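You operate a simulated robot arm through the tools that you are given. There is no shell and no other tool. Be economical: measure what you need, move in short steps, check, and stop when the job is done.

The job below is to be done with a simulated robot arm. You get a single attempt, and the scene is never put back.

Task
Lid and seal the tub that the order card names.
Fine: its own lid, pressed home by the small press; sliding plate back in the middle, purple switch off.
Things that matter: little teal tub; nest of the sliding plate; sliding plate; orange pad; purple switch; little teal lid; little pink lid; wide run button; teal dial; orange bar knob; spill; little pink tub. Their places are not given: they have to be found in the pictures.

The check looks at the end state, three seconds after you hand in, the way a careful person would. Anything else that was tipped, shoved, dropped, spilled or broken makes it a failure. A push-on lid holds only when it is set on centred and level and pressed home; a screw cap is set on level and turned clockwise until tight.

Robot
A 7-joint arm with a two-finger parallel gripper, fixed in place. Base frame: the origin is at the foot of the arm, x ahead of it, y to its left, z up; the work surface is at about z = 800. Readings come in mm, rad, newtons and seconds.
With the tool pointing down near the work surface it reaches from about 300 to 700 mm from the base axis. Its first joint turns from -1.152 to 1.152 rad. Payload 1.57 kg.
The TCP is the grasp point between the finger pads, 30 mm short of the fingertips. In the tool frame z runs along the fingers and y along their closing line. Largest opening 110 mm; finger width 24, thickness 12; the body of the gripper, 48 by 112 mm, starts 78 mm behind the TCP.
Orientation is that of the tool frame in the base frame, as a unit quaternion [x, y, z, w]. With the fingers straight down and closing along the base's y, the tool's x points along the base's -x, its y along +y and its z along -z.

Tools
- The arm moves only by the tool send_rows. Its argument "series" is text: rows parted by semicolons, each of 7 numbers parted by spaces: the opening in per cent of the stroke, from 0 (shut) to 100 (fully open), then the shift along the base's x, y, z in mm, then the turn, a rotation vector about the base's x, y, z in rad. In form: grip tx ty tz ax ay az; .... A call has 1 to 20 rows; each row shifts and turns the commanded pose from where the row before left it. Each row takes 0.2 s and may step no farther than 50 mm and 0.15 rad from the row before; otherwise, or with a gripper value out of range, the whole call is refused. A pose out of reach is approached as far as the arm can. The call stops where the force on the tool passes 40 N (or 10 N more than at its start, if that is more) or the arm is blocked; 0.2 s more then pass. The fingers move at their own pace (about 108 mm/s each) and stop on an object; they squeeze with about 37 N. The grip force told is the motor's: it shows also when the fingers shut on nothing. Time passes only in rows, and 0.2 s behind the last, so rows that do not move let the fingers close. It gives the time, the measured TCP pose, the force on the tool (base axes), the opening and the grip force at its end, in the units of the frame above (readings bear some noise), and new pictures: "views" is both (left out), scene, wrist or none.
- Cameras (640 x 400 px; columns grow to the right, rows downward): "scene" is fixed at [171.7, -394.7, 1409.5]; the picture's right is [0.73, -0.68, 0.00], its down [-0.37, -0.39, -0.84] and it looks along [0.58, 0.61, -0.54] (base axes); focal length 214 px, centre (320, 200). "wrist" rides on the gripper at [70, 16, -141] in the tool frame; the picture's right is [-0.23, 0.97, 0.00], its down [-0.86, -0.20, -0.48] and it looks along [-0.47, -0.11, 0.88] (tool axes); focal length 222 px, centre (320, 200).
- probe_pixels(camera, pixels): for up to 12 pixels [column, row] of the newest picture of that camera ("zoom" is the newest enlarged one), the place [x, y, z] in the base frame of the surface seen there, good to about 2 mm. It takes no simulated time.
- close_up(camera, box): a new picture of the part [left, top, right, bottom] of that camera's present view, enlarged. It takes no simulated time.
- close_job(): hands the job in; it is judged then, once.

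Go step by step. Measure first, check grasps and placings, and put right what went wrong. The budget is 80 turns and 200 pictures, counting those below and the enlarged ones. Unless the task says otherwise, let go and move clear before handing in, and close with one line.

The tools are called by a JSON object that holds its "api" and its "payload". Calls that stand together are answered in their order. send_rows: Moves the arm, as the interface text tells. Its arguments: {"type":"object","properties":{"series":{"type":"string"},"views":{"type":"string","enum":["both","scene","wrist","none"]}},"required":["series"]} The other tools are called the same way: probe_pixels (camera, pixels) gives the place of the surface under pixels of a picture; close_up (camera, box) takes an enlarged picture of a part of a camera's view; close_job () hands the job in.

At the start:

```text
time: 0.0
position: [427.0, -3.2, 1267.5]
tool_rot: [0.0, 1.0, 0.0, 0.0]
wrist_force: [0.4, 0.9, 0.5]
finger_gap: 110.3
grasp_force: 0.1
```

scene: 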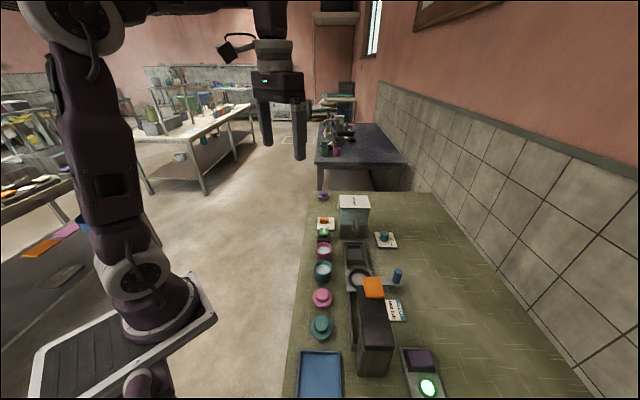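
wrist: 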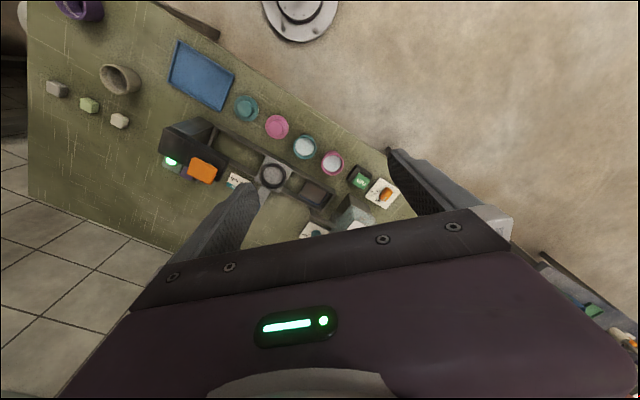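

The scene picture shows the bench with the tubs, lids, press and cards around pixels (300-440, 190-398). I will enlarge it to read the details.

{"api": "close_up", "payload": {"camera": "scene", "box": [290, 185, 450, 285]}}

{"api": "close_up", "payload": {"camera": "scene", "box": [290, 270, 480, 400]}}

{"api": "close_up", "payload": {"camera": "wrist", "box": [150, 80, 410, 250]}}

```text
4.00 times, centred on (370, 235) of scene
```

zoom: 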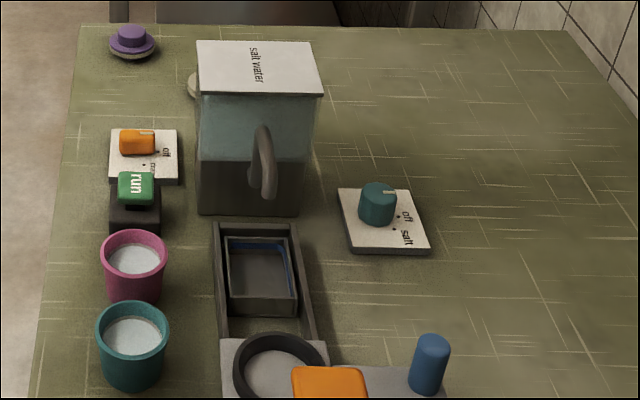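

```text
3.08 times, centred on (385, 335) of scene
```

zoom: 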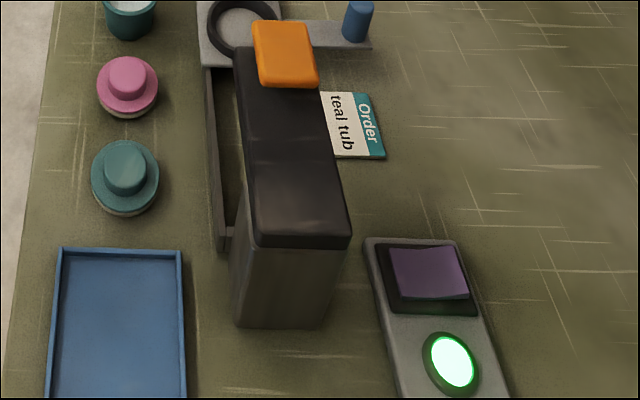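

```text
2.35 times, centred on (280, 165) of wrist
```

zoom: 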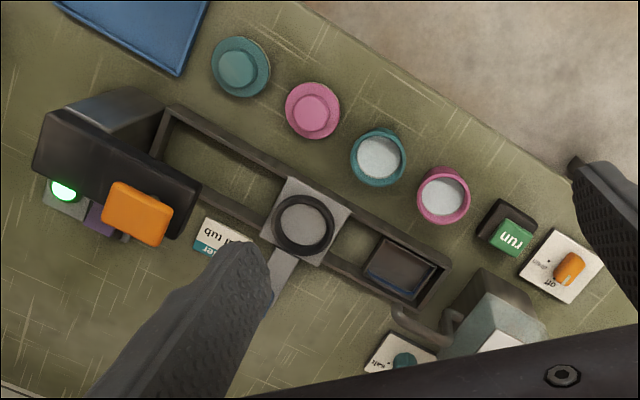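

The card at zoom (225,235) reads "teal tub". Next I measure the objects in this wrist zoom.

{"api": "probe_pixels", "payload": {"camera": "zoom", "pixels": [[238, 68], [264, 72], [314, 114], [379, 158], [443, 196], [303, 224], [137, 213], [110, 140], [513, 235], [400, 265], [165, 120], [180, 130]]}}

{"api": "close_up", "payload": {"camera": "scene", "box": [290, 270, 480, 400]}}

```text
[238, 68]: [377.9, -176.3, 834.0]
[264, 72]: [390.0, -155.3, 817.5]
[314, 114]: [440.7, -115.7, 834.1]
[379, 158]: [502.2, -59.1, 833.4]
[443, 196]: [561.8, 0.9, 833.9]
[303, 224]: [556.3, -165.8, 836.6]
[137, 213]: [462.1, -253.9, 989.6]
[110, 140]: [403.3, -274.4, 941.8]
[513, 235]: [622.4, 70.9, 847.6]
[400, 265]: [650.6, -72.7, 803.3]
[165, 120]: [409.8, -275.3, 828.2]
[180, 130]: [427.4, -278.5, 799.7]
```

```text
3.08 times, centred on (385, 335) of scene
```

zoom: 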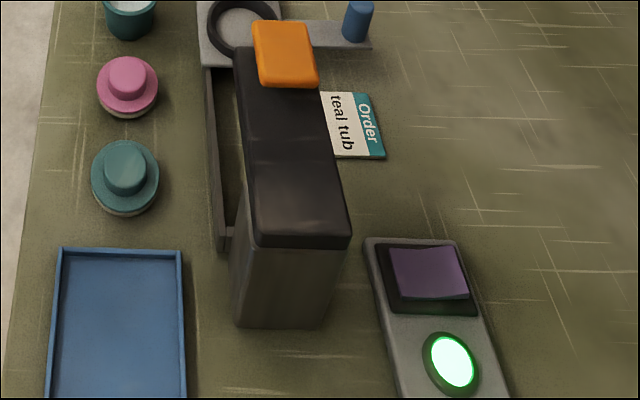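

The press pad lies over the rail line, which runs at about 45° in the base frame. I measure the press, handle, switch and lids finely.

{"api": "probe_pixels", "payload": {"camera": "zoom", "pixels": [[125, 165], [152, 178], [125, 212], [127, 68], [285, 45], [262, 28], [312, 80], [357, 5], [430, 270], [400, 255], [455, 290], [452, 358]]}}

{"api": "close_up", "payload": {"camera": "scene", "box": [305, 230, 415, 300]}}

```text
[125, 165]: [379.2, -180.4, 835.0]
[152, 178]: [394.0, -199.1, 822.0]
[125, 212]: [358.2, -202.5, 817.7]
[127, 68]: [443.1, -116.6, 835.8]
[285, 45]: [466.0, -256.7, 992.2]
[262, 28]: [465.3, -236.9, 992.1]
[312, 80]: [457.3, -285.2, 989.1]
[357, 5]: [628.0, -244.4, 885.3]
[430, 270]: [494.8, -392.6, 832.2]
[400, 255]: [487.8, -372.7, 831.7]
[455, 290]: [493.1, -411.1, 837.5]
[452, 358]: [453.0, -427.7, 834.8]
```

```text
5.71 times, centred on (360, 265) of scene
```

zoom: 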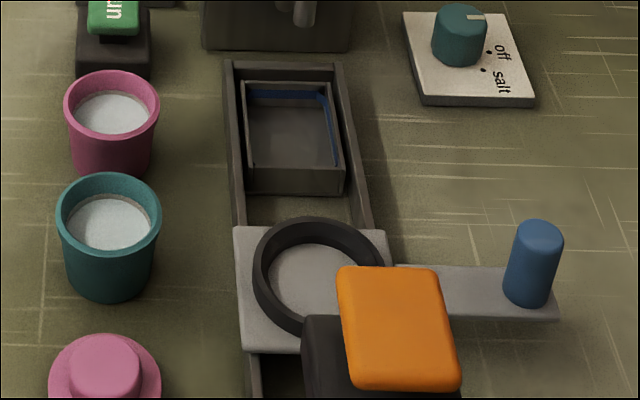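

The tub, nest and handle are clear in this zoom, so I measure their edges.

{"api": "probe_pixels", "payload": {"camera": "zoom", "pixels": [[60, 215], [157, 215], [108, 178], [107, 257], [108, 220], [108, 292], [262, 275], [315, 224], [312, 262], [300, 285], [240, 340], [540, 235]]}}

{"api": "probe_pixels", "payload": {"camera": "zoom", "pixels": [[532, 300], [540, 228], [515, 265], [556, 265], [244, 230], [376, 240], [480, 290], [550, 315], [230, 90], [355, 190], [365, 195], [350, 150]]}}

```text
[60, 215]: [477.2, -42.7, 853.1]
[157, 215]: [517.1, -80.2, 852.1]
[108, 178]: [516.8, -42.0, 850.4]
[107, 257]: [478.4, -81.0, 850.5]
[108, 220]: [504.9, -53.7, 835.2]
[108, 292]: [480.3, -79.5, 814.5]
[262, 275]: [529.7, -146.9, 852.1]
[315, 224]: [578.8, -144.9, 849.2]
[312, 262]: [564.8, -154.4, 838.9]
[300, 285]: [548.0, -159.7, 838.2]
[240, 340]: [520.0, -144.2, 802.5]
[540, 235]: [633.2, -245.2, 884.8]
```

```text
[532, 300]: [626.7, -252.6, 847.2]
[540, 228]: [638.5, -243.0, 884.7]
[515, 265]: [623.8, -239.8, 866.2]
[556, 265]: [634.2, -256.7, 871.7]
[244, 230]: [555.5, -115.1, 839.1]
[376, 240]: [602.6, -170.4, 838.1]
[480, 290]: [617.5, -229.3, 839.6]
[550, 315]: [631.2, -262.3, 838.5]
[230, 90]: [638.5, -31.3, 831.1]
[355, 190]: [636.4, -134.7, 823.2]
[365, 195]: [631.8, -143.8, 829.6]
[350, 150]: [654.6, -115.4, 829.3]
```

I now have rough positions: the teal tub is centred near (497,-61) with its rim at z≈852. I turn the tool +45° and lower it for a better top view of the nest, tubs and press.

{"api": "send_rows", "payload": {"series": "100 -4.5 -31 -28 0 0 0.1309;100 -4.5 -31 -28 0 0 0.1309;100 -4.5 -31 -28 0 0 0.1309;100 -4.5 -31 -28 0 0 0.1309;100 -4.5 -31 -28 0 0 0.1309;100 -4.5 -31 -28 0 0 0.1309;100 0 0 0 0 0 0", "views": "wrist"}}

```text
time: 1.6
position: [395.6, -190.2, 1100.3]
tool_rot: [-0.384, 0.923, 0.0, 0.0]
wrist_force: [-0.1, 0.2, 0.0]
finger_gap: 109.8
grasp_force: 0.1
```

wrist: 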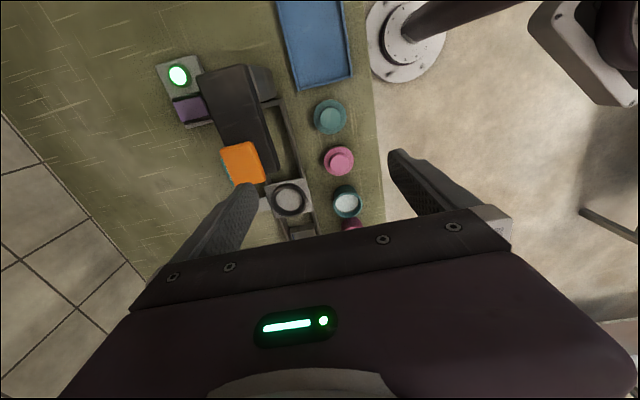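

The view shows the whole area between (160,60) and (370,235); I enlarge the press and nest parts.

{"api": "close_up", "payload": {"camera": "wrist", "box": [140, 45, 300, 145]}}

{"api": "close_up", "payload": {"camera": "wrist", "box": [230, 145, 390, 245]}}

```text
4.00 times, centred on (220, 95) of wrist
```

zoom: 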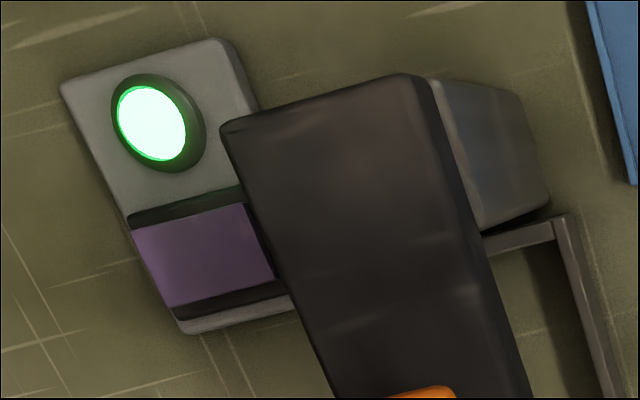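

```text
4.00 times, centred on (310, 195) of wrist
```

zoom: 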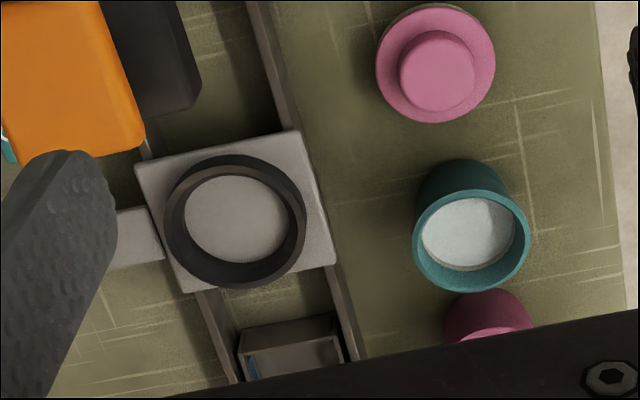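

The nest ring is fully visible in this zoom around (235,220); I measure its rim and the rails.

{"api": "probe_pixels", "payload": {"camera": "zoom", "pixels": [[173, 222], [296, 212], [234, 162], [240, 280], [235, 220], [187, 219], [287, 219], [237, 264], [140, 170], [292, 133], [334, 262], [182, 288]]}}

{"api": "probe_pixels", "payload": {"camera": "zoom", "pixels": [[419, 244], [525, 238], [467, 196], [474, 285], [275, 80], [355, 345], [205, 300], [235, 375], [437, 70], [495, 65], [382, 70], [70, 70]]}}

```text
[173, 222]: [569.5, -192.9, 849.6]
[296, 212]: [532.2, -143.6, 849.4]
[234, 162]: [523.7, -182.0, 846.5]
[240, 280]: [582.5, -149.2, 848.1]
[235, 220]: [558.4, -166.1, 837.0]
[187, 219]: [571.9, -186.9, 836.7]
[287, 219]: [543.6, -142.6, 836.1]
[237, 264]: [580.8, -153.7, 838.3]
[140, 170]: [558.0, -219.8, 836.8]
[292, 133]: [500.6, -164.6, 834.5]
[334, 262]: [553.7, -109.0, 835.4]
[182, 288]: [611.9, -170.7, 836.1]
```

```text
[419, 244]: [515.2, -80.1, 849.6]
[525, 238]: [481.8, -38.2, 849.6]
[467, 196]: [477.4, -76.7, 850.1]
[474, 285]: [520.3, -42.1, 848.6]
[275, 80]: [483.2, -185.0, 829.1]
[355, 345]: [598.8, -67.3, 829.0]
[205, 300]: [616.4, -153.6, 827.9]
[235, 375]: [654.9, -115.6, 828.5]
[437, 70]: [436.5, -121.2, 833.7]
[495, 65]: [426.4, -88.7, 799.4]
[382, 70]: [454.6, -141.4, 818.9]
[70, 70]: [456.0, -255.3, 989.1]
```

Nest centre is about (555,-166), the tub about (498,-60), and the rail runs at 45°. I move over the teal tub with the fingers closing across the row.

{"api": "send_rows", "payload": {"series": "100 20.5 26 -29.4 0 0 0;80 20.5 26 -29.4 0 0 0;80 20.5 26 -29.4 0 0 0;80 20.5 26 -29.4 0 0 0;80 20.4 25.8 -29.4 0 0 0;80 0 0 -40 0 0 0;80 0 0 -13 0 0 0;80 0 0 0 0 0 0", "views": "both"}}

```text
time: 3.4
position: [500.0, -59.5, 902.5]
tool_rot: [-0.382, 0.924, 0.0, 0.0]
wrist_force: [-0.1, -0.5, -0.5]
finger_gap: 88.2
grasp_force: 0.1
```

scene: 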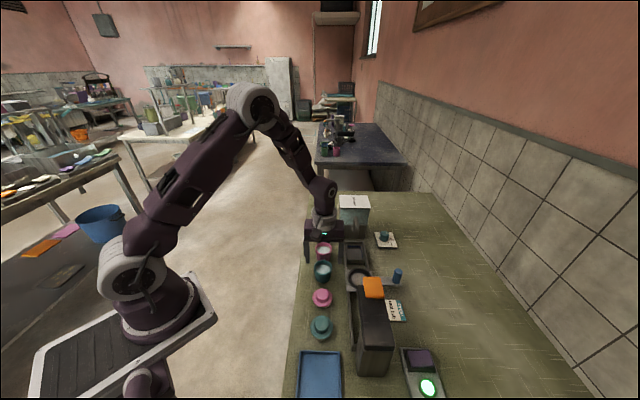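
wrist: 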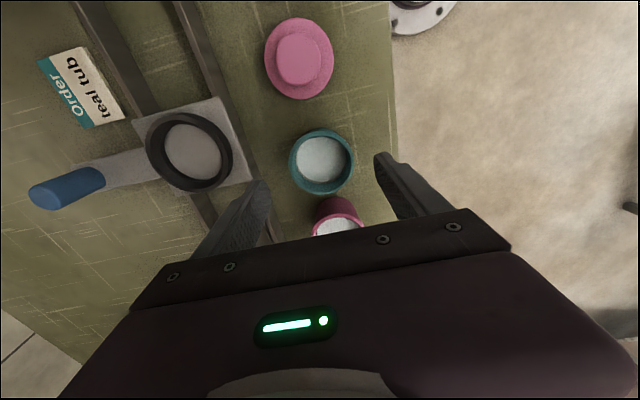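

The fingers straddle the teal tub at (320,162) in the wrist view. I measure its rim and the nest from this closer range.

{"api": "probe_pixels", "payload": {"camera": "wrist", "pixels": [[291, 160], [350, 158], [320, 132], [324, 188], [300, 140], [341, 180], [150, 150], [226, 150], [188, 117], [192, 185], [192, 150], [160, 125]]}}

{"api": "close_up", "payload": {"camera": "wrist", "box": [130, 90, 370, 240]}}

```text
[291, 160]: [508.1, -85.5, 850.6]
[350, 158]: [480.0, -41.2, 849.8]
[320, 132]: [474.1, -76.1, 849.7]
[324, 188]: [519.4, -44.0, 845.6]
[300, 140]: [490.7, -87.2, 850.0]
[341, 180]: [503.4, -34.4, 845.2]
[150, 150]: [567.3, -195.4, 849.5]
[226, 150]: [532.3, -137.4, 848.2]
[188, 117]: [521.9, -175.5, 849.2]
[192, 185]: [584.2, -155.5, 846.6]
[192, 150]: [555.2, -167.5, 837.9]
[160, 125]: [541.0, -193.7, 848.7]
```

```text
2.67 times, centred on (250, 165) of wrist
```

zoom: 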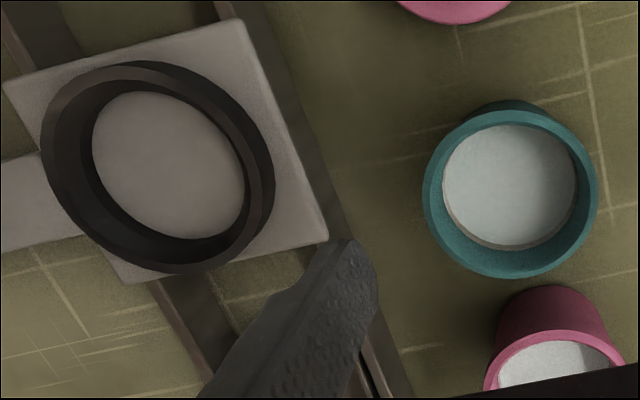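

Tub centre refines to (497,-61) and the nest to about (553.5,-165.5). I go down to rim height and close on the tub.

{"api": "send_rows", "payload": {"series": "80 -2.8 -1.5 -20 0 0 0;80 0 0 -20 0 0 0;80 0 0 -9 0 0 0;80 0 0 0 0 0 0;60 0 0 0 0 0 0;50 0 0 0 0 0 0;40 0 0 0 0 0 0;40 0 0 0 0 0 0", "views": "both"}}

```text
time: 5.2
position: [499.2, -62.3, 851.9]
tool_rot: [-0.383, 0.924, -0.001, 0.0]
wrist_force: [0.3, 0.4, -0.3]
finger_gap: 56.0
grasp_force: 37.1
```

scene: 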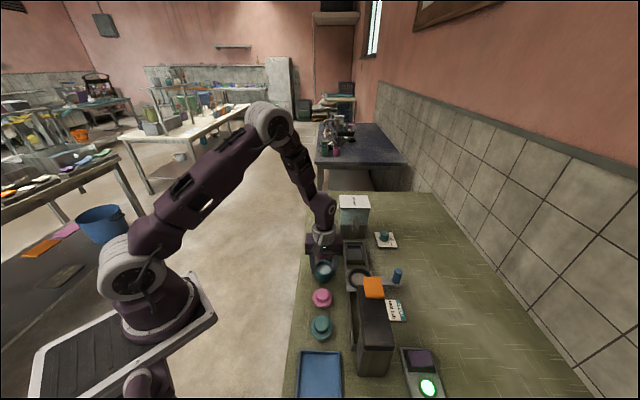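
wrist: 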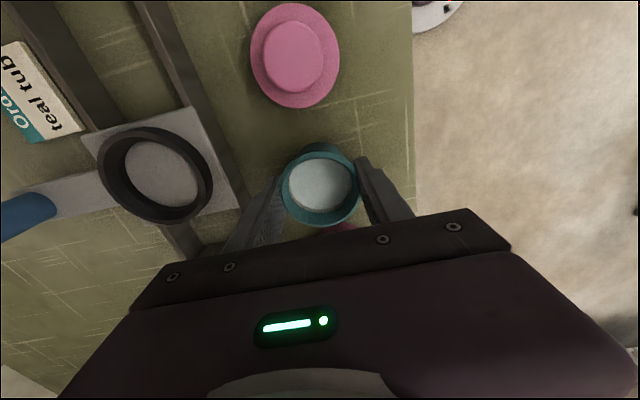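

The fingers hold the tub at 56 mm with 37 N. I lift it gently straight up and look.

{"api": "send_rows", "payload": {"series": "40 0 0 4 0 0 0;40 0 0 8 0 0 0;40 0 0 12 0 0 0;40 0 0 14 0 0 0;40 0 0 14 0 0 0;40 0 0 12 0 0 0;40 0 0 8 0 0 0;40 0 0 4 0 0 0;40 0 0 0 0 0 0", "views": "both"}}

```text
time: 7.2
position: [498.4, -60.8, 929.0]
tool_rot: [-0.383, 0.924, 0.0, 0.0]
wrist_force: [-0.2, 0.0, 0.5]
finger_gap: 56.1
grasp_force: 37.2
```

scene: 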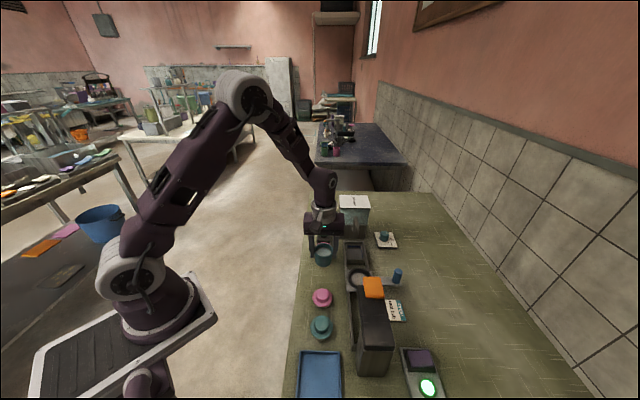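
wrist: 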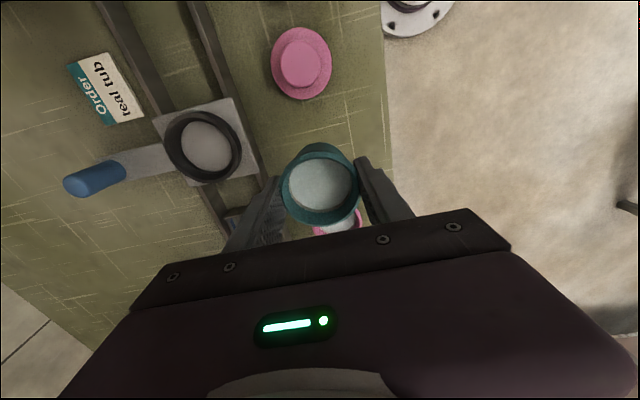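

The tub is lifted, level, seen at (320,185). I measure where it sits in the hand, and the nest again.

{"api": "probe_pixels", "payload": {"camera": "wrist", "pixels": [[284, 190], [356, 182], [316, 153], [323, 222], [294, 165], [345, 212], [168, 145], [238, 145], [200, 114], [204, 178], [222, 122], [178, 165]]}}

```text
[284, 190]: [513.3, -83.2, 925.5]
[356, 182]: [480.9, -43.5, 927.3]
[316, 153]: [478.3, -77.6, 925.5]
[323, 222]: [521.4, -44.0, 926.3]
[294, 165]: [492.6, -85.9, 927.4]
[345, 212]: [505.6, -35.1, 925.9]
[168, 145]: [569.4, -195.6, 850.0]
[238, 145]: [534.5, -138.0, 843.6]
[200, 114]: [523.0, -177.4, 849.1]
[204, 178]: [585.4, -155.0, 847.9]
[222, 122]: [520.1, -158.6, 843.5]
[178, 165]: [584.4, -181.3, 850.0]
```

The tub is centred in the hand to within 1 mm and the nest centre is about (553.6,-166.3). I carry it smoothly over the nest at the same height.

{"api": "send_rows", "payload": {"series": "40 3 -6 0 0 0 0;40 6 -11.5 0 0 0 0;40 9 -17.5 0 0 0 0;40 9.5 -18 0 0 0 0;40 9.5 -18 0 0 0 0;40 9 -17.5 0 0 0 0;40 6 -11.5 0 0 0 0;40 3.1 -5.5 0 0 0 0;40 0 0 0 0 0 0", "views": "both"}}

```text
time: 9.2
position: [554.4, -167.6, 927.3]
tool_rot: [-0.383, 0.924, 0.0, 0.001]
wrist_force: [-0.6, 0.3, -0.7]
finger_gap: 56.1
grasp_force: 36.5
```

scene: 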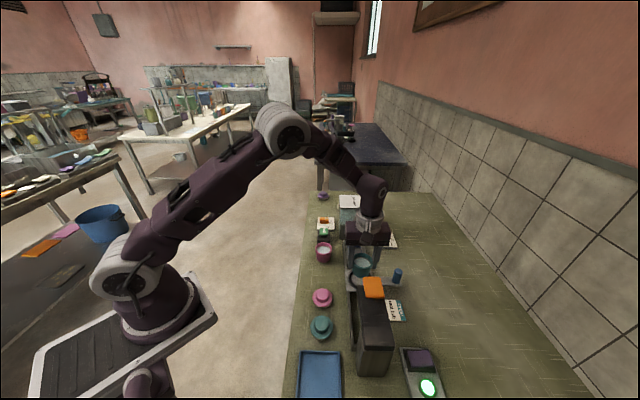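
wrist: 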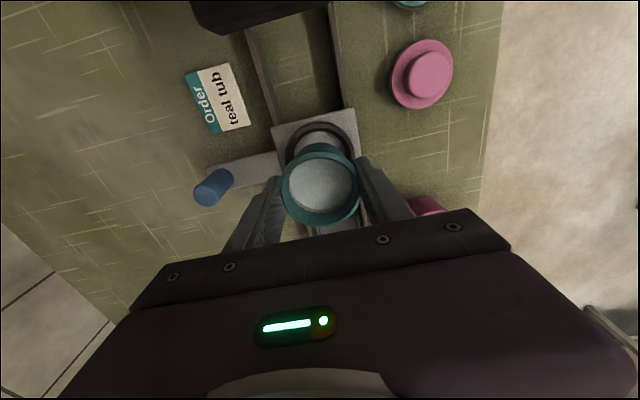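

The tub hangs above the nest ring (320,140 in the wrist view). I lower it until its base is about to enter, then look.

{"api": "send_rows", "payload": {"series": "40 -0.5 0.8 -6 0 0 0;40 0 0 -9 0 0 0;40 0 0 -8 0 0 0;40 0 0 -5 0 0 0;40 0 0 0 0 0 0", "views": "both"}}

{"api": "close_up", "payload": {"camera": "scene", "box": [320, 230, 416, 290]}}

{"api": "close_up", "payload": {"camera": "wrist", "box": [240, 90, 400, 190]}}

```text
time: 10.4
position: [554.6, -166.9, 900.2]
tool_rot: [-0.382, 0.924, 0.0, 0.0]
wrist_force: [0.3, 0.9, -0.6]
finger_gap: 56.0
grasp_force: 37.0
```

scene: 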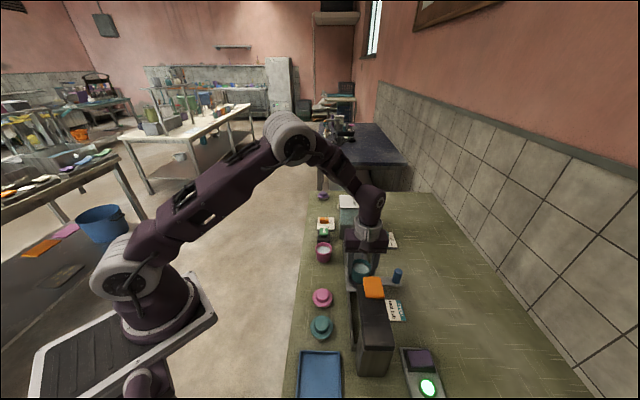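
wrist: 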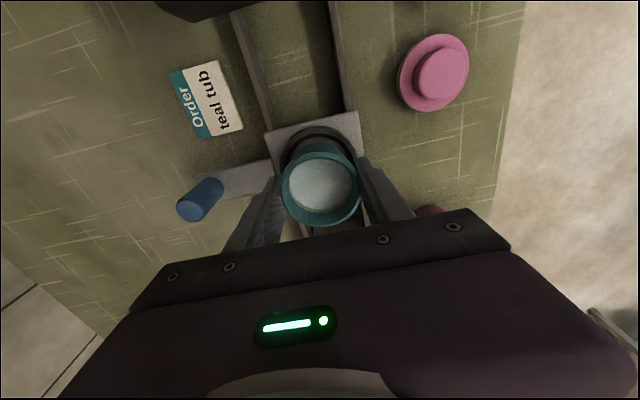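

```text
6.67 times, centred on (368, 260) of scene
```

zoom: 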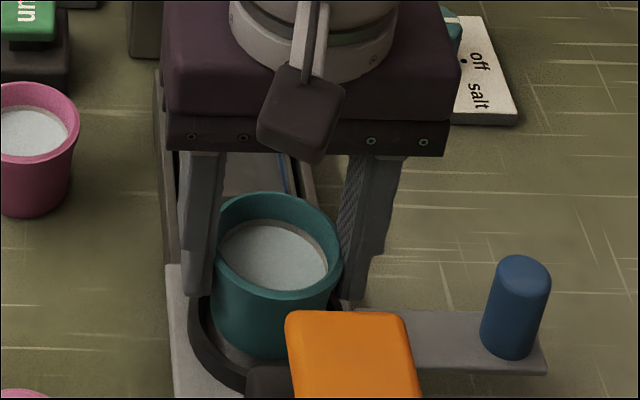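

```text
4.00 times, centred on (320, 140) of wrist
```

zoom: 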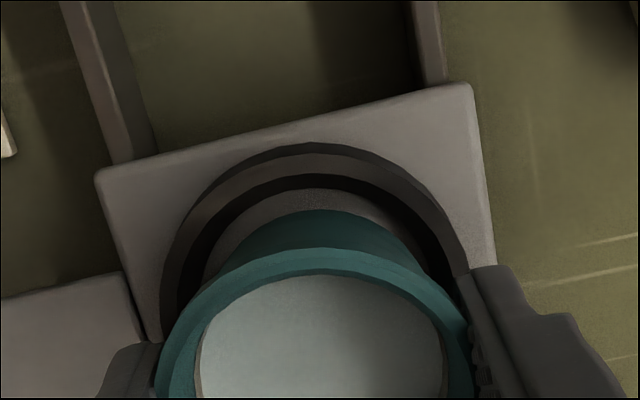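

The tub base is entering the ring and looks centred across it. I lower in small steps and watch the force.

{"api": "send_rows", "payload": {"series": "40 -0.5 0 -3 0 0 0;40 0 0 -3 0 0 0;40 0 0 -3 0 0 0;40 0 0 -2 0 0 0;40 0 0 0 0 0 0", "views": "wrist"}}

{"api": "close_up", "payload": {"camera": "scene", "box": [320, 230, 416, 290]}}

```text
time: 11.6
position: [552.3, -165.7, 888.3]
tool_rot: [-0.382, 0.924, 0.0, -0.001]
wrist_force: [-1.1, 2.5, 6.2]
finger_gap: 56.1
grasp_force: 37.2
```

wrist: 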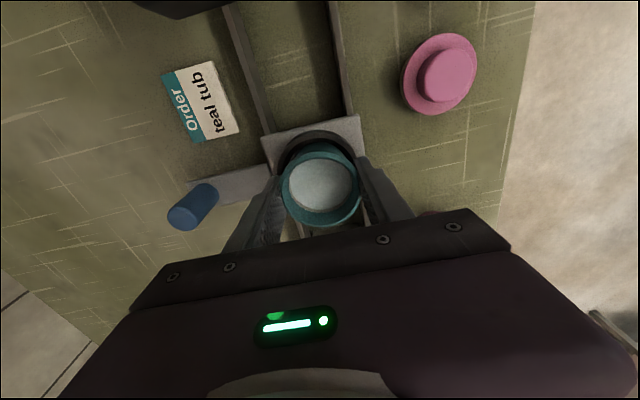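

```text
6.67 times, centred on (368, 260) of scene
```

zoom: 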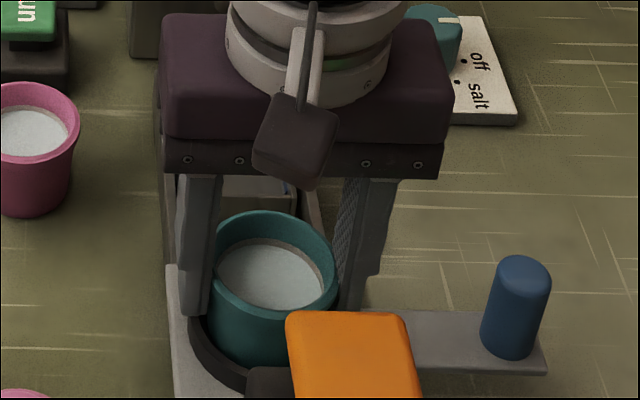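

Force of 6 N at z 888 matches the tub standing on the nest floor. I release and rise.

{"api": "send_rows", "payload": {"series": "55 0 0 0 0 0 0;60 0 0 0 0 0 0;75 0 0 0 0 0 0;75 0 0 0 0 0 0;75 0 0 15 0 0 0;75 0 0 30 0 0 0;75 0 0 40 0 0 0;75 0 0 30 0 0 0;75 0 0 0 0 0 0", "views": "both"}}

{"api": "close_up", "payload": {"camera": "scene", "box": [320, 230, 416, 290]}}

{"api": "close_up", "payload": {"camera": "wrist", "box": [240, 90, 400, 190]}}

```text
time: 13.6
position: [555.3, -162.9, 1000.9]
tool_rot: [-0.383, 0.924, -0.001, 0.0]
wrist_force: [-0.4, -1.0, 0.4]
finger_gap: 82.8
grasp_force: 0.1
```

scene: 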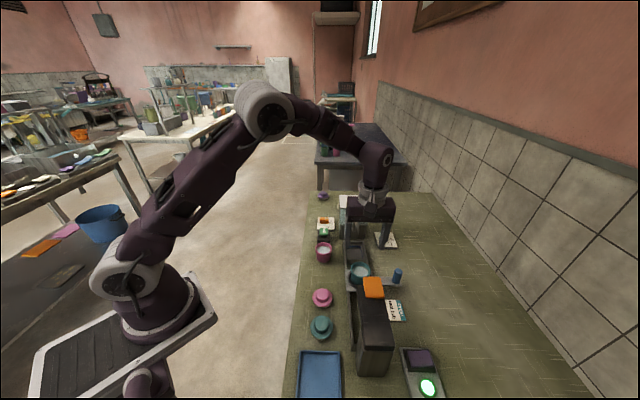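
wrist: 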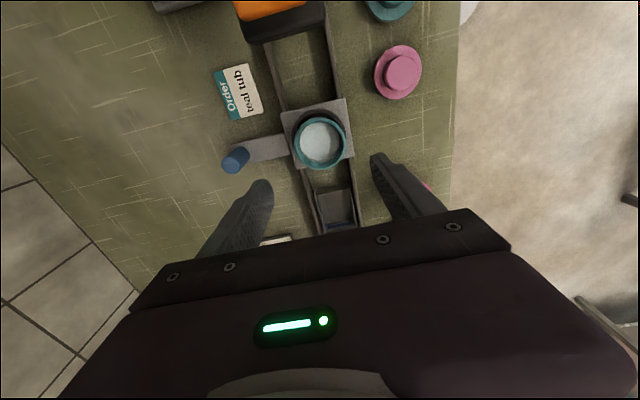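

```text
6.67 times, centred on (368, 260) of scene
```

zoom: 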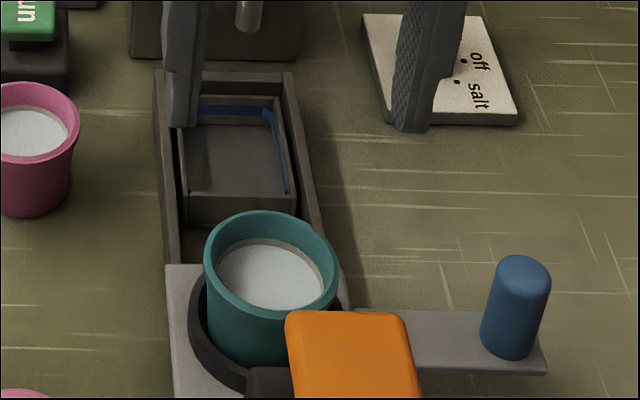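

```text
4.00 times, centred on (320, 140) of wrist
```

zoom: 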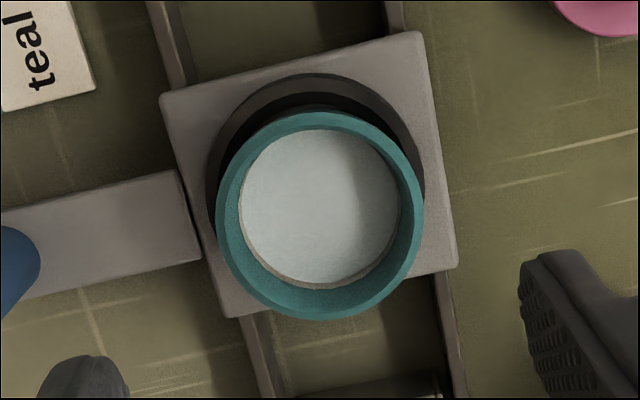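

The tub stands level in the ring. I measure its rim for the lid target.

{"api": "probe_pixels", "payload": {"camera": "zoom", "pixels": [[222, 220], [417, 208], [315, 118], [322, 312], [248, 152], [395, 278], [248, 280], [388, 150], [320, 215]]}}

{"api": "probe_pixels", "payload": {"camera": "wrist", "pixels": [[398, 68], [420, 72], [377, 70], [400, 47], [400, 97], [388, 10], [388, 18]]}}

```text
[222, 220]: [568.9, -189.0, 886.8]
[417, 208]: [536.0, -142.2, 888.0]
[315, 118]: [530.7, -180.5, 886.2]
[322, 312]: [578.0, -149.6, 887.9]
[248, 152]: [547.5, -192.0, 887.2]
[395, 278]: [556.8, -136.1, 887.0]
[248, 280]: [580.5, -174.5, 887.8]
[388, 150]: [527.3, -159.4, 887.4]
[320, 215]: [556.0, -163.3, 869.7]
```

```text
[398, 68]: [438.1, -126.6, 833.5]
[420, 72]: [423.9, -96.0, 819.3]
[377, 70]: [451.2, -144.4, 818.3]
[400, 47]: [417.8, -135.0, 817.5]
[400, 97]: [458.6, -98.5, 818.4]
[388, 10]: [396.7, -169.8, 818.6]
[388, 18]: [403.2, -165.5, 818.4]
```

Tub centre is now (553.2,-165.4), rim z 887.5. I rise, turn the tool to close along the row (clear of the press), and go above the teal lid.

{"api": "send_rows", "payload": {"series": "75 0 0 30 0 0 0;75 0 0 30 0 0 0;55 -14.7 -1.25 0 0 0 -0.1309;55 -14.7 -1.25 0 0 0 -0.1309;55 -14.7 -1.25 0 0 0 -0.1309;55 -14.7 -1.25 0 0 0 -0.1309;55 -14.7 -1.25 0 0 0 -0.1309;55 -14.7 -1.25 0 0 0 -0.1309;55 -14.7 -1.25 0 0 0 -0.1309;55 -14.7 -1.25 0 0 0 -0.1309;55 -14.7 -1.25 0 0 0 -0.1309;55 -14.7 -1.25 0 0 0 -0.1309;55 -14.7 -1.25 0 0 0 -0.1309;55 -14.7 -1.25 0 0 0 -0.1309;55 0 0 -40 0 0 0;55 0 0 -40 0 0 0;55 0 0 -30 0 0 0;55 0 0 0 0 0 0", "views": "both"}}

{"api": "close_up", "payload": {"camera": "scene", "box": [300, 190, 428, 270]}}

```text
time: 17.4
position: [377.1, -180.7, 951.8]
tool_rot: [0.383, 0.924, -0.001, 0.0]
wrist_force: [-0.1, 0.0, 0.2]
finger_gap: 60.9
grasp_force: 0.0
```

scene: 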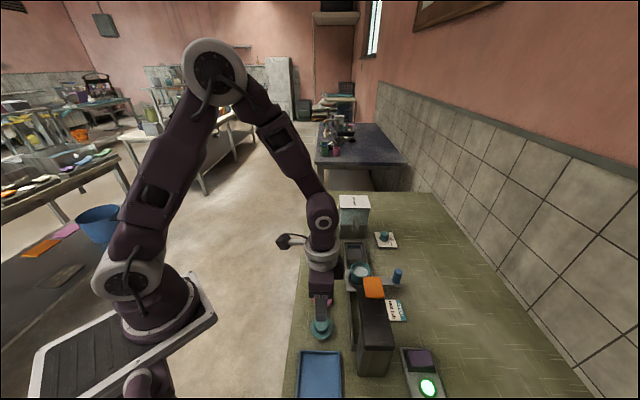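
wrist: 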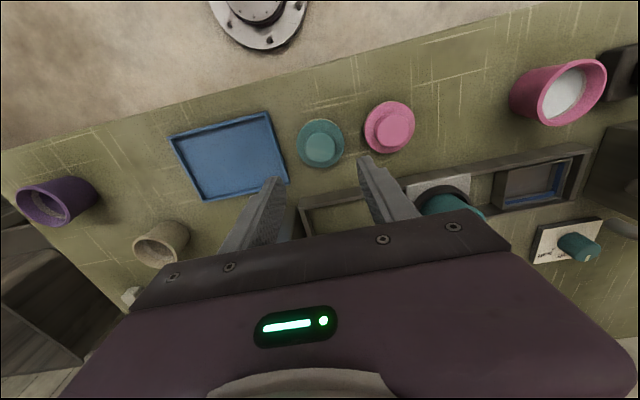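

```text
5.00 times, centred on (364, 230) of scene
```

zoom: 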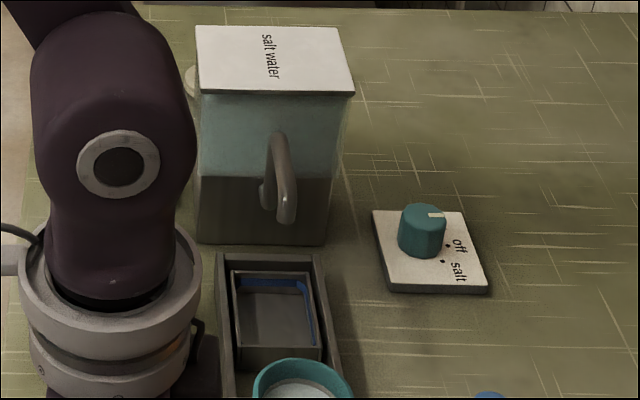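

The fingers straddle the teal lid's column (320,145 in the wrist view). I measure the lid knob and the tank tap.

{"api": "probe_pixels", "payload": {"camera": "zoom", "pixels": [[290, 215], [275, 140], [265, 240]]}}

{"api": "close_up", "payload": {"camera": "wrist", "box": [260, 90, 420, 190]}}

```text
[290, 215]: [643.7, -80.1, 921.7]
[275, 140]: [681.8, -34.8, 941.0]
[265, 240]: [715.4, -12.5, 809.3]
```

```text
4.00 times, centred on (340, 140) of wrist
```

zoom: 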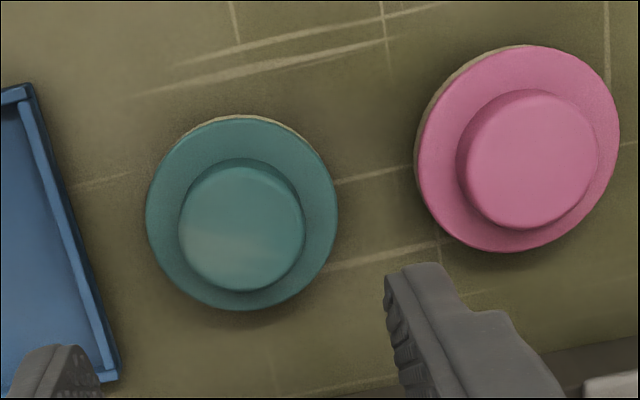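

I probe the teal lid's brim and knob edges and the tray rim.

{"api": "probe_pixels", "payload": {"camera": "zoom", "pixels": [[152, 212], [332, 215], [240, 122], [243, 304], [186, 230], [298, 226], [241, 170], [243, 285], [242, 227], [118, 375], [30, 90], [422, 170]]}}

```text
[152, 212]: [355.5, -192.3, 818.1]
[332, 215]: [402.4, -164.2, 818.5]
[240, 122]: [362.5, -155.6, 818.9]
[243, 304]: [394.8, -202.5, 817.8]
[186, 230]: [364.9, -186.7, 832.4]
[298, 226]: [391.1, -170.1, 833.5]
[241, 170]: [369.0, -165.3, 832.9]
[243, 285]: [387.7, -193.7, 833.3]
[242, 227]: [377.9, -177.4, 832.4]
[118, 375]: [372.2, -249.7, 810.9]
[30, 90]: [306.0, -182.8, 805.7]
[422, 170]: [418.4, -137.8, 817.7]
```

Lid centre is (378.5,-178.8), knob top z 833, brim z 818. I lower with the fingertips just above the brim and close on the knob.

{"api": "send_rows", "payload": {"series": "55 1.2 1.8 -30 0 0 0;55 0 0 -35 0 0 0;55 0 0 -22 0 0 0;55 0 0 -10 0 0 0;55 0 0 -4.5 0 0 0;55 0 0 0 0 0 0;40 0 0 0 0 0 0;25 0 0 0 0 0 0;15 0 0 0 0 0 0;15 0 0 0 0 0 0", "views": "wrist"}}

{"api": "close_up", "payload": {"camera": "scene", "box": [280, 290, 376, 350]}}

```text
time: 19.6
position: [378.0, -179.0, 851.1]
tool_rot: [0.383, 0.924, 0.0, 0.001]
wrist_force: [0.7, -0.8, 0.0]
finger_gap: 35.7
grasp_force: 37.4
```

wrist: 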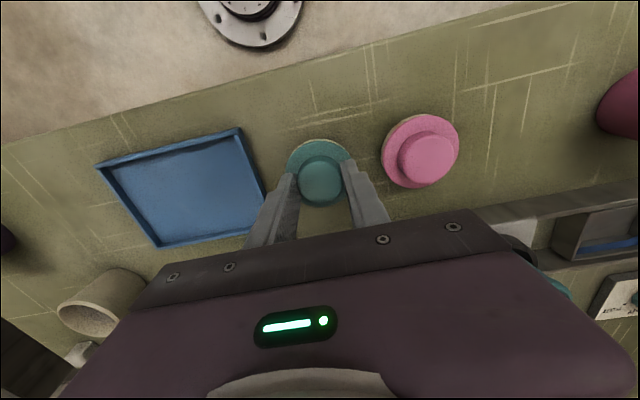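

```text
6.67 times, centred on (328, 320) of scene
```

zoom: 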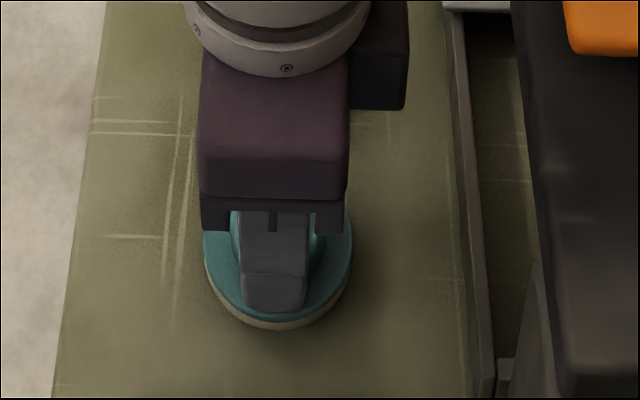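

The knob is held at 35.7 mm with 37 N. I lift well above the press height and check the lid in the hand.

{"api": "send_rows", "payload": {"series": "15 0 0 6 0 0 0;15 0 0 15 0 0 0;15 0 0 30 0 0 0;15 0 0 40 0 0 0;15 0 0 45 0 0 0;15 0 0 40 0 0 0;15 0 0 24 0 0 0;15 0 0 10 0 0 0;15 0 0 0 0 0 0", "views": "wrist"}}

{"api": "close_up", "payload": {"camera": "wrist", "box": [260, 110, 388, 190]}}

{"api": "close_up", "payload": {"camera": "scene", "box": [270, 210, 398, 290]}}

```text
time: 21.6
position: [378.1, -176.2, 1061.6]
tool_rot: [0.382, 0.924, 0.0, 0.0]
wrist_force: [0.5, -0.3, 0.4]
finger_gap: 35.6
grasp_force: 36.9
```

wrist: 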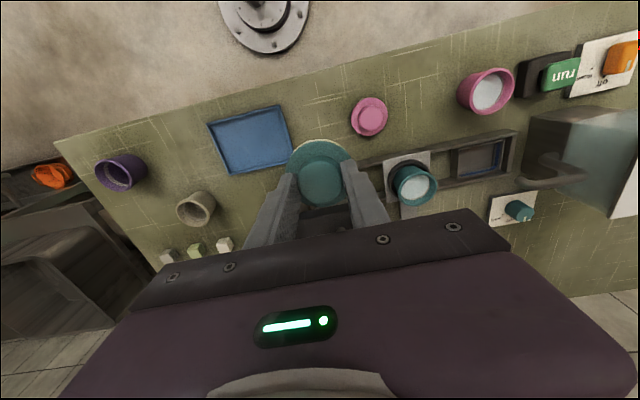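

```text
5.00 times, centred on (324, 150) of wrist
```

zoom: 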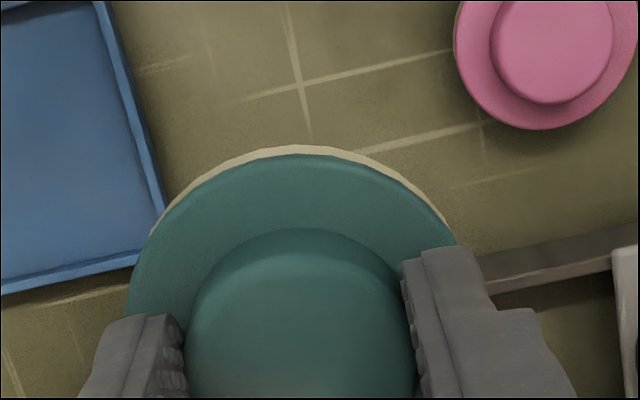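

```text
5.00 times, centred on (334, 250) of scene
```

zoom: 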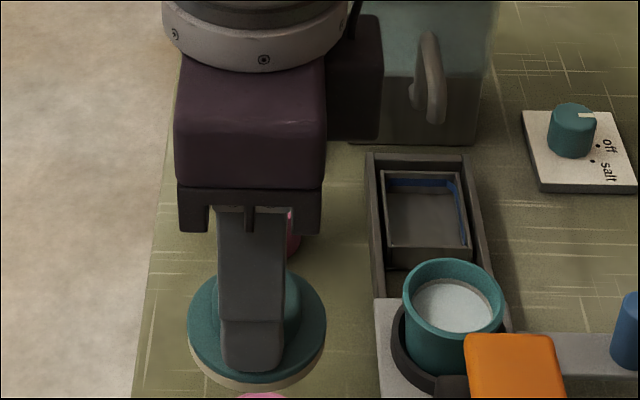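

The lid hangs level. I check its offset from the TCP by probing its brim.

{"api": "probe_pixels", "payload": {"camera": "zoom", "pixels": [[192, 325], [323, 325], [222, 368], [295, 366], [205, 292], [312, 292]]}}

{"api": "probe_pixels", "payload": {"camera": "wrist", "pixels": [[318, 142], [300, 147], [338, 147], [290, 160], [346, 158], [286, 172], [320, 185]]}}

```text
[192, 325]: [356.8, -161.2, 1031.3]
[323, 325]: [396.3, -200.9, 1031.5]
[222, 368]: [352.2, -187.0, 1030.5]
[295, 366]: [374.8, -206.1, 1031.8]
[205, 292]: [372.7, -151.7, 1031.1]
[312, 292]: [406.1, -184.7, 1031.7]
```

```text
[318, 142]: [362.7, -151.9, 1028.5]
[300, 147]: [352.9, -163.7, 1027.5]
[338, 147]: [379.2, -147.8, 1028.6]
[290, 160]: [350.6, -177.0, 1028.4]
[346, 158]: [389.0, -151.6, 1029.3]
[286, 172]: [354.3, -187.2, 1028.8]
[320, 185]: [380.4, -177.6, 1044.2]
```

The lid is concentric with the TCP to under 1 mm. I carry it over the tub at this height.

{"api": "send_rows", "payload": {"series": "15 10 0.8 0 0 0 0;15 20 1.5 0 0 0 0;15 28 2.1 0 0 0 0;15 30 2.3 0 0 0 0;15 30 2.3 0 0 0 0;15 28 2.1 0 0 0 0;15 18.7 1.4 0 0 0 0;15 10 0.7 0 0 0 0;15 0 0 -30 0 0 0;15 0 0 -40 0 0 0;15 0 0 -20 0 0 0;15 0 0 0 0 0 0", "views": "both"}}

{"api": "close_up", "payload": {"camera": "scene", "box": [310, 220, 422, 290]}}

```text
time: 24.2
position: [554.5, -165.5, 970.6]
tool_rot: [0.382, 0.924, 0.0, 0.0]
wrist_force: [-0.2, 0.1, -0.3]
finger_gap: 35.5
grasp_force: 36.6
```

scene: 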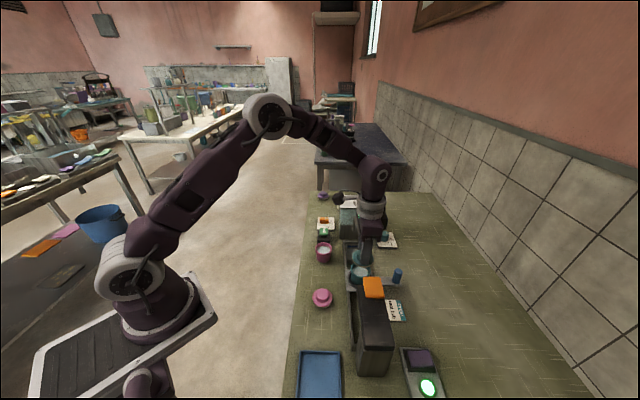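
wrist: 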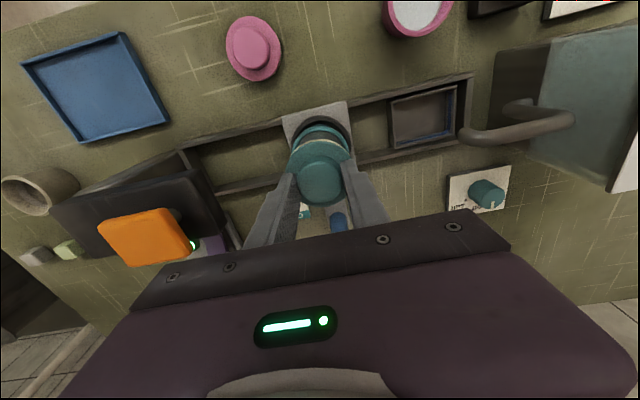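

```text
5.71 times, centred on (366, 255) of scene
```

zoom: 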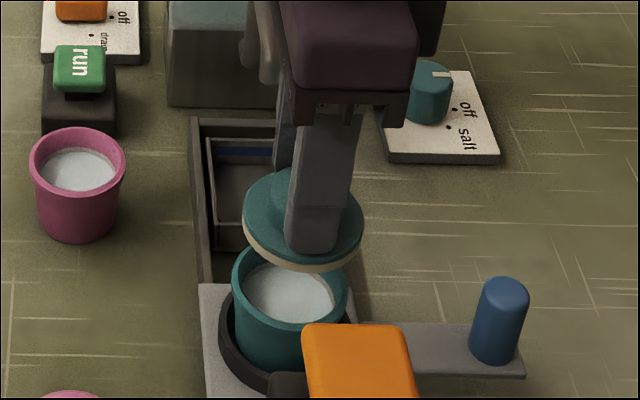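

The lid hovers over the tub rim. I measure both circles here before lowering.

{"api": "probe_pixels", "payload": {"camera": "zoom", "pixels": [[246, 213], [360, 215], [270, 252], [335, 252], [235, 282], [345, 282], [268, 319], [262, 180], [335, 179]]}}

```text
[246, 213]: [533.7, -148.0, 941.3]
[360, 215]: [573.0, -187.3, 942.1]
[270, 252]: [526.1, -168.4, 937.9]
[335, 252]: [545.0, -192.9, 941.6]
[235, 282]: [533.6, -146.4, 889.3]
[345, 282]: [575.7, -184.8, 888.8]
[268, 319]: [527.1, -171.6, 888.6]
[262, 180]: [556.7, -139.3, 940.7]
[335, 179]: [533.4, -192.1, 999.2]
```

Lid and tub agree within about 1 mm. I lower, then use small steps until a light contact.

{"api": "send_rows", "payload": {"series": "15 0 0.5 -12 0 0 0;15 0 0 -12 0 0 0;15 0 0 -4 0 0 0;15 0 0 -2 0 0 0;15 0 0 -1.5 0 0 0;15 0 0 -1.5 0 0 0;15 0 0 0 0 0 0", "views": "none"}}

{"api": "close_up", "payload": {"camera": "scene", "box": [320, 230, 416, 290]}}

```text
time: 25.8
position: [554.0, -165.0, 939.2]
tool_rot: [0.383, 0.924, -0.001, 0.0]
wrist_force: [0.3, 0.3, 0.0]
finger_gap: 35.8
grasp_force: 37.3
```

```text
6.67 times, centred on (368, 260) of scene
```

zoom: 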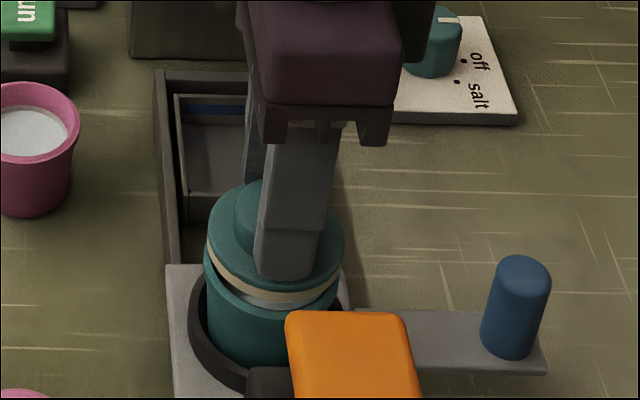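

The plug is just above the rim, aligned to within a millimetre. I continue in small steps until contact.

{"api": "send_rows", "payload": {"series": "15 0 0 -1.5 0 0 0;15 0 0 -1.5 0 0 0;15 0 0 -1.5 0 0 0;15 0 0 -1.5 0 0 0;15 0 0 0 0 0 0", "views": "none"}}

```text
time: 27.0
position: [551.5, -164.5, 932.8]
tool_rot: [0.382, 0.924, 0.0, 0.0]
wrist_force: [-0.8, -0.7, -0.8]
finger_gap: 35.6
grasp_force: 36.8
```

Still no contact at z ≈ 932, so I look at the gap before going further.

{"api": "send_rows", "payload": {"series": "15 0 0 -1.5 0 0 0;15 0 0 -1 0 0 0;15 0 0 0 0 0 0", "views": "none"}}

{"api": "close_up", "payload": {"camera": "scene", "box": [336, 240, 384, 270]}}

```text
time: 27.8
position: [553.0, -165.2, 931.5]
tool_rot: [0.382, 0.924, -0.001, 0.0]
wrist_force: [-0.7, 0.0, -0.9]
finger_gap: 35.6
grasp_force: 36.7
```

```text
13.33 times, centred on (360, 255) of scene
```

zoom: 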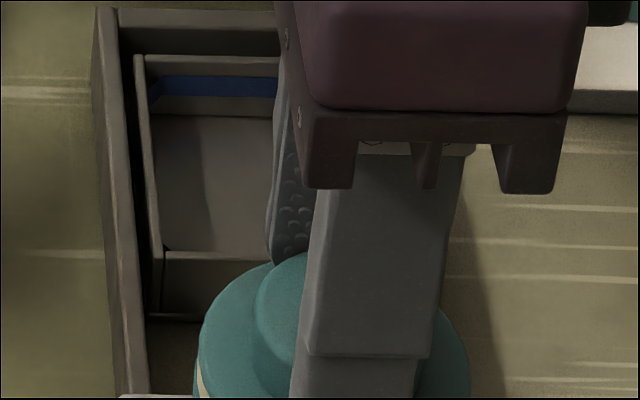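

That crop missed the rim; I re-crop lower.

{"api": "close_up", "payload": {"camera": "scene", "box": [336, 256, 384, 286]}}

```text
13.33 times, centred on (360, 271) of scene
```

zoom: 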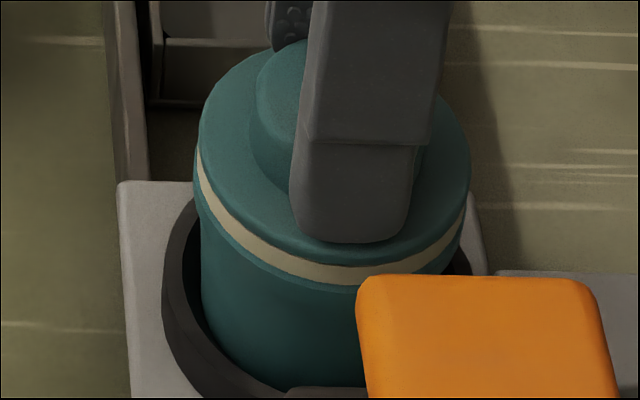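

The plug is inside the rim with only the cream seal showing, concentric. I continue in 1 mm steps until light contact.

{"api": "send_rows", "payload": {"series": "15 0 0 -1 0 0 0;15 0 0 -1 0 0 0;15 0 0 0 0 0 0", "views": "none"}}

{"api": "close_up", "payload": {"camera": "scene", "box": [336, 256, 384, 286]}}

```text
time: 28.6
position: [552.8, -164.8, 929.5]
tool_rot: [0.383, 0.924, 0.0, 0.0]
wrist_force: [-2.3, 2.3, 8.7]
finger_gap: 35.7
grasp_force: 36.7
```

```text
13.33 times, centred on (360, 271) of scene
```

zoom: 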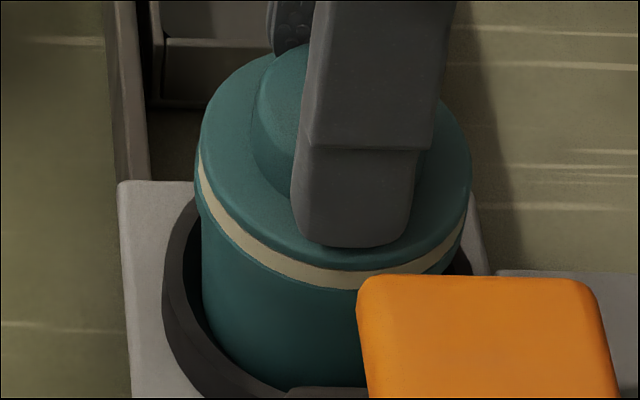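

Contact at 8.7 N with the lid level on the rim. I let go and rise straight up.

{"api": "send_rows", "payload": {"series": "36 0 0 0 0 0 0;45 0 0 0 0 0 0;60 0 0 0 0 0 0;60 0 0 0 0 0 0;60 0 0 8 0 0 0;60 0 0 20 0 0 0;60 0 0 40 0 0 0;60 0 0 50 0 0 0;60 0 0 0 0 0 0", "views": "wrist"}}

{"api": "close_up", "payload": {"camera": "scene", "box": [336, 253, 384, 283]}}

```text
time: 30.6
position: [552.4, -166.9, 1046.4]
tool_rot: [0.383, 0.924, 0.0, 0.0]
wrist_force: [0.2, 0.8, 0.5]
finger_gap: 65.8
grasp_force: 0.1
```

wrist: 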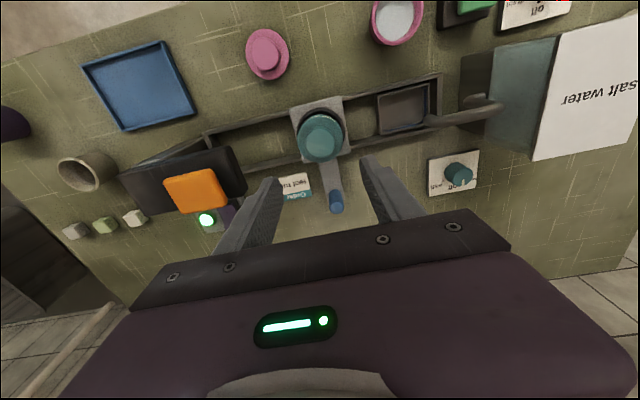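

```text
13.33 times, centred on (360, 268) of scene
```

zoom: 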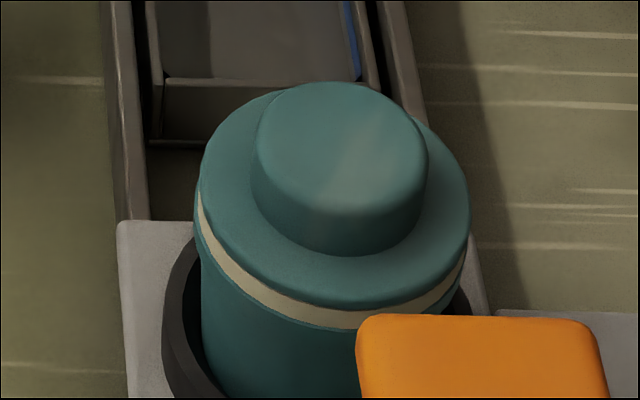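

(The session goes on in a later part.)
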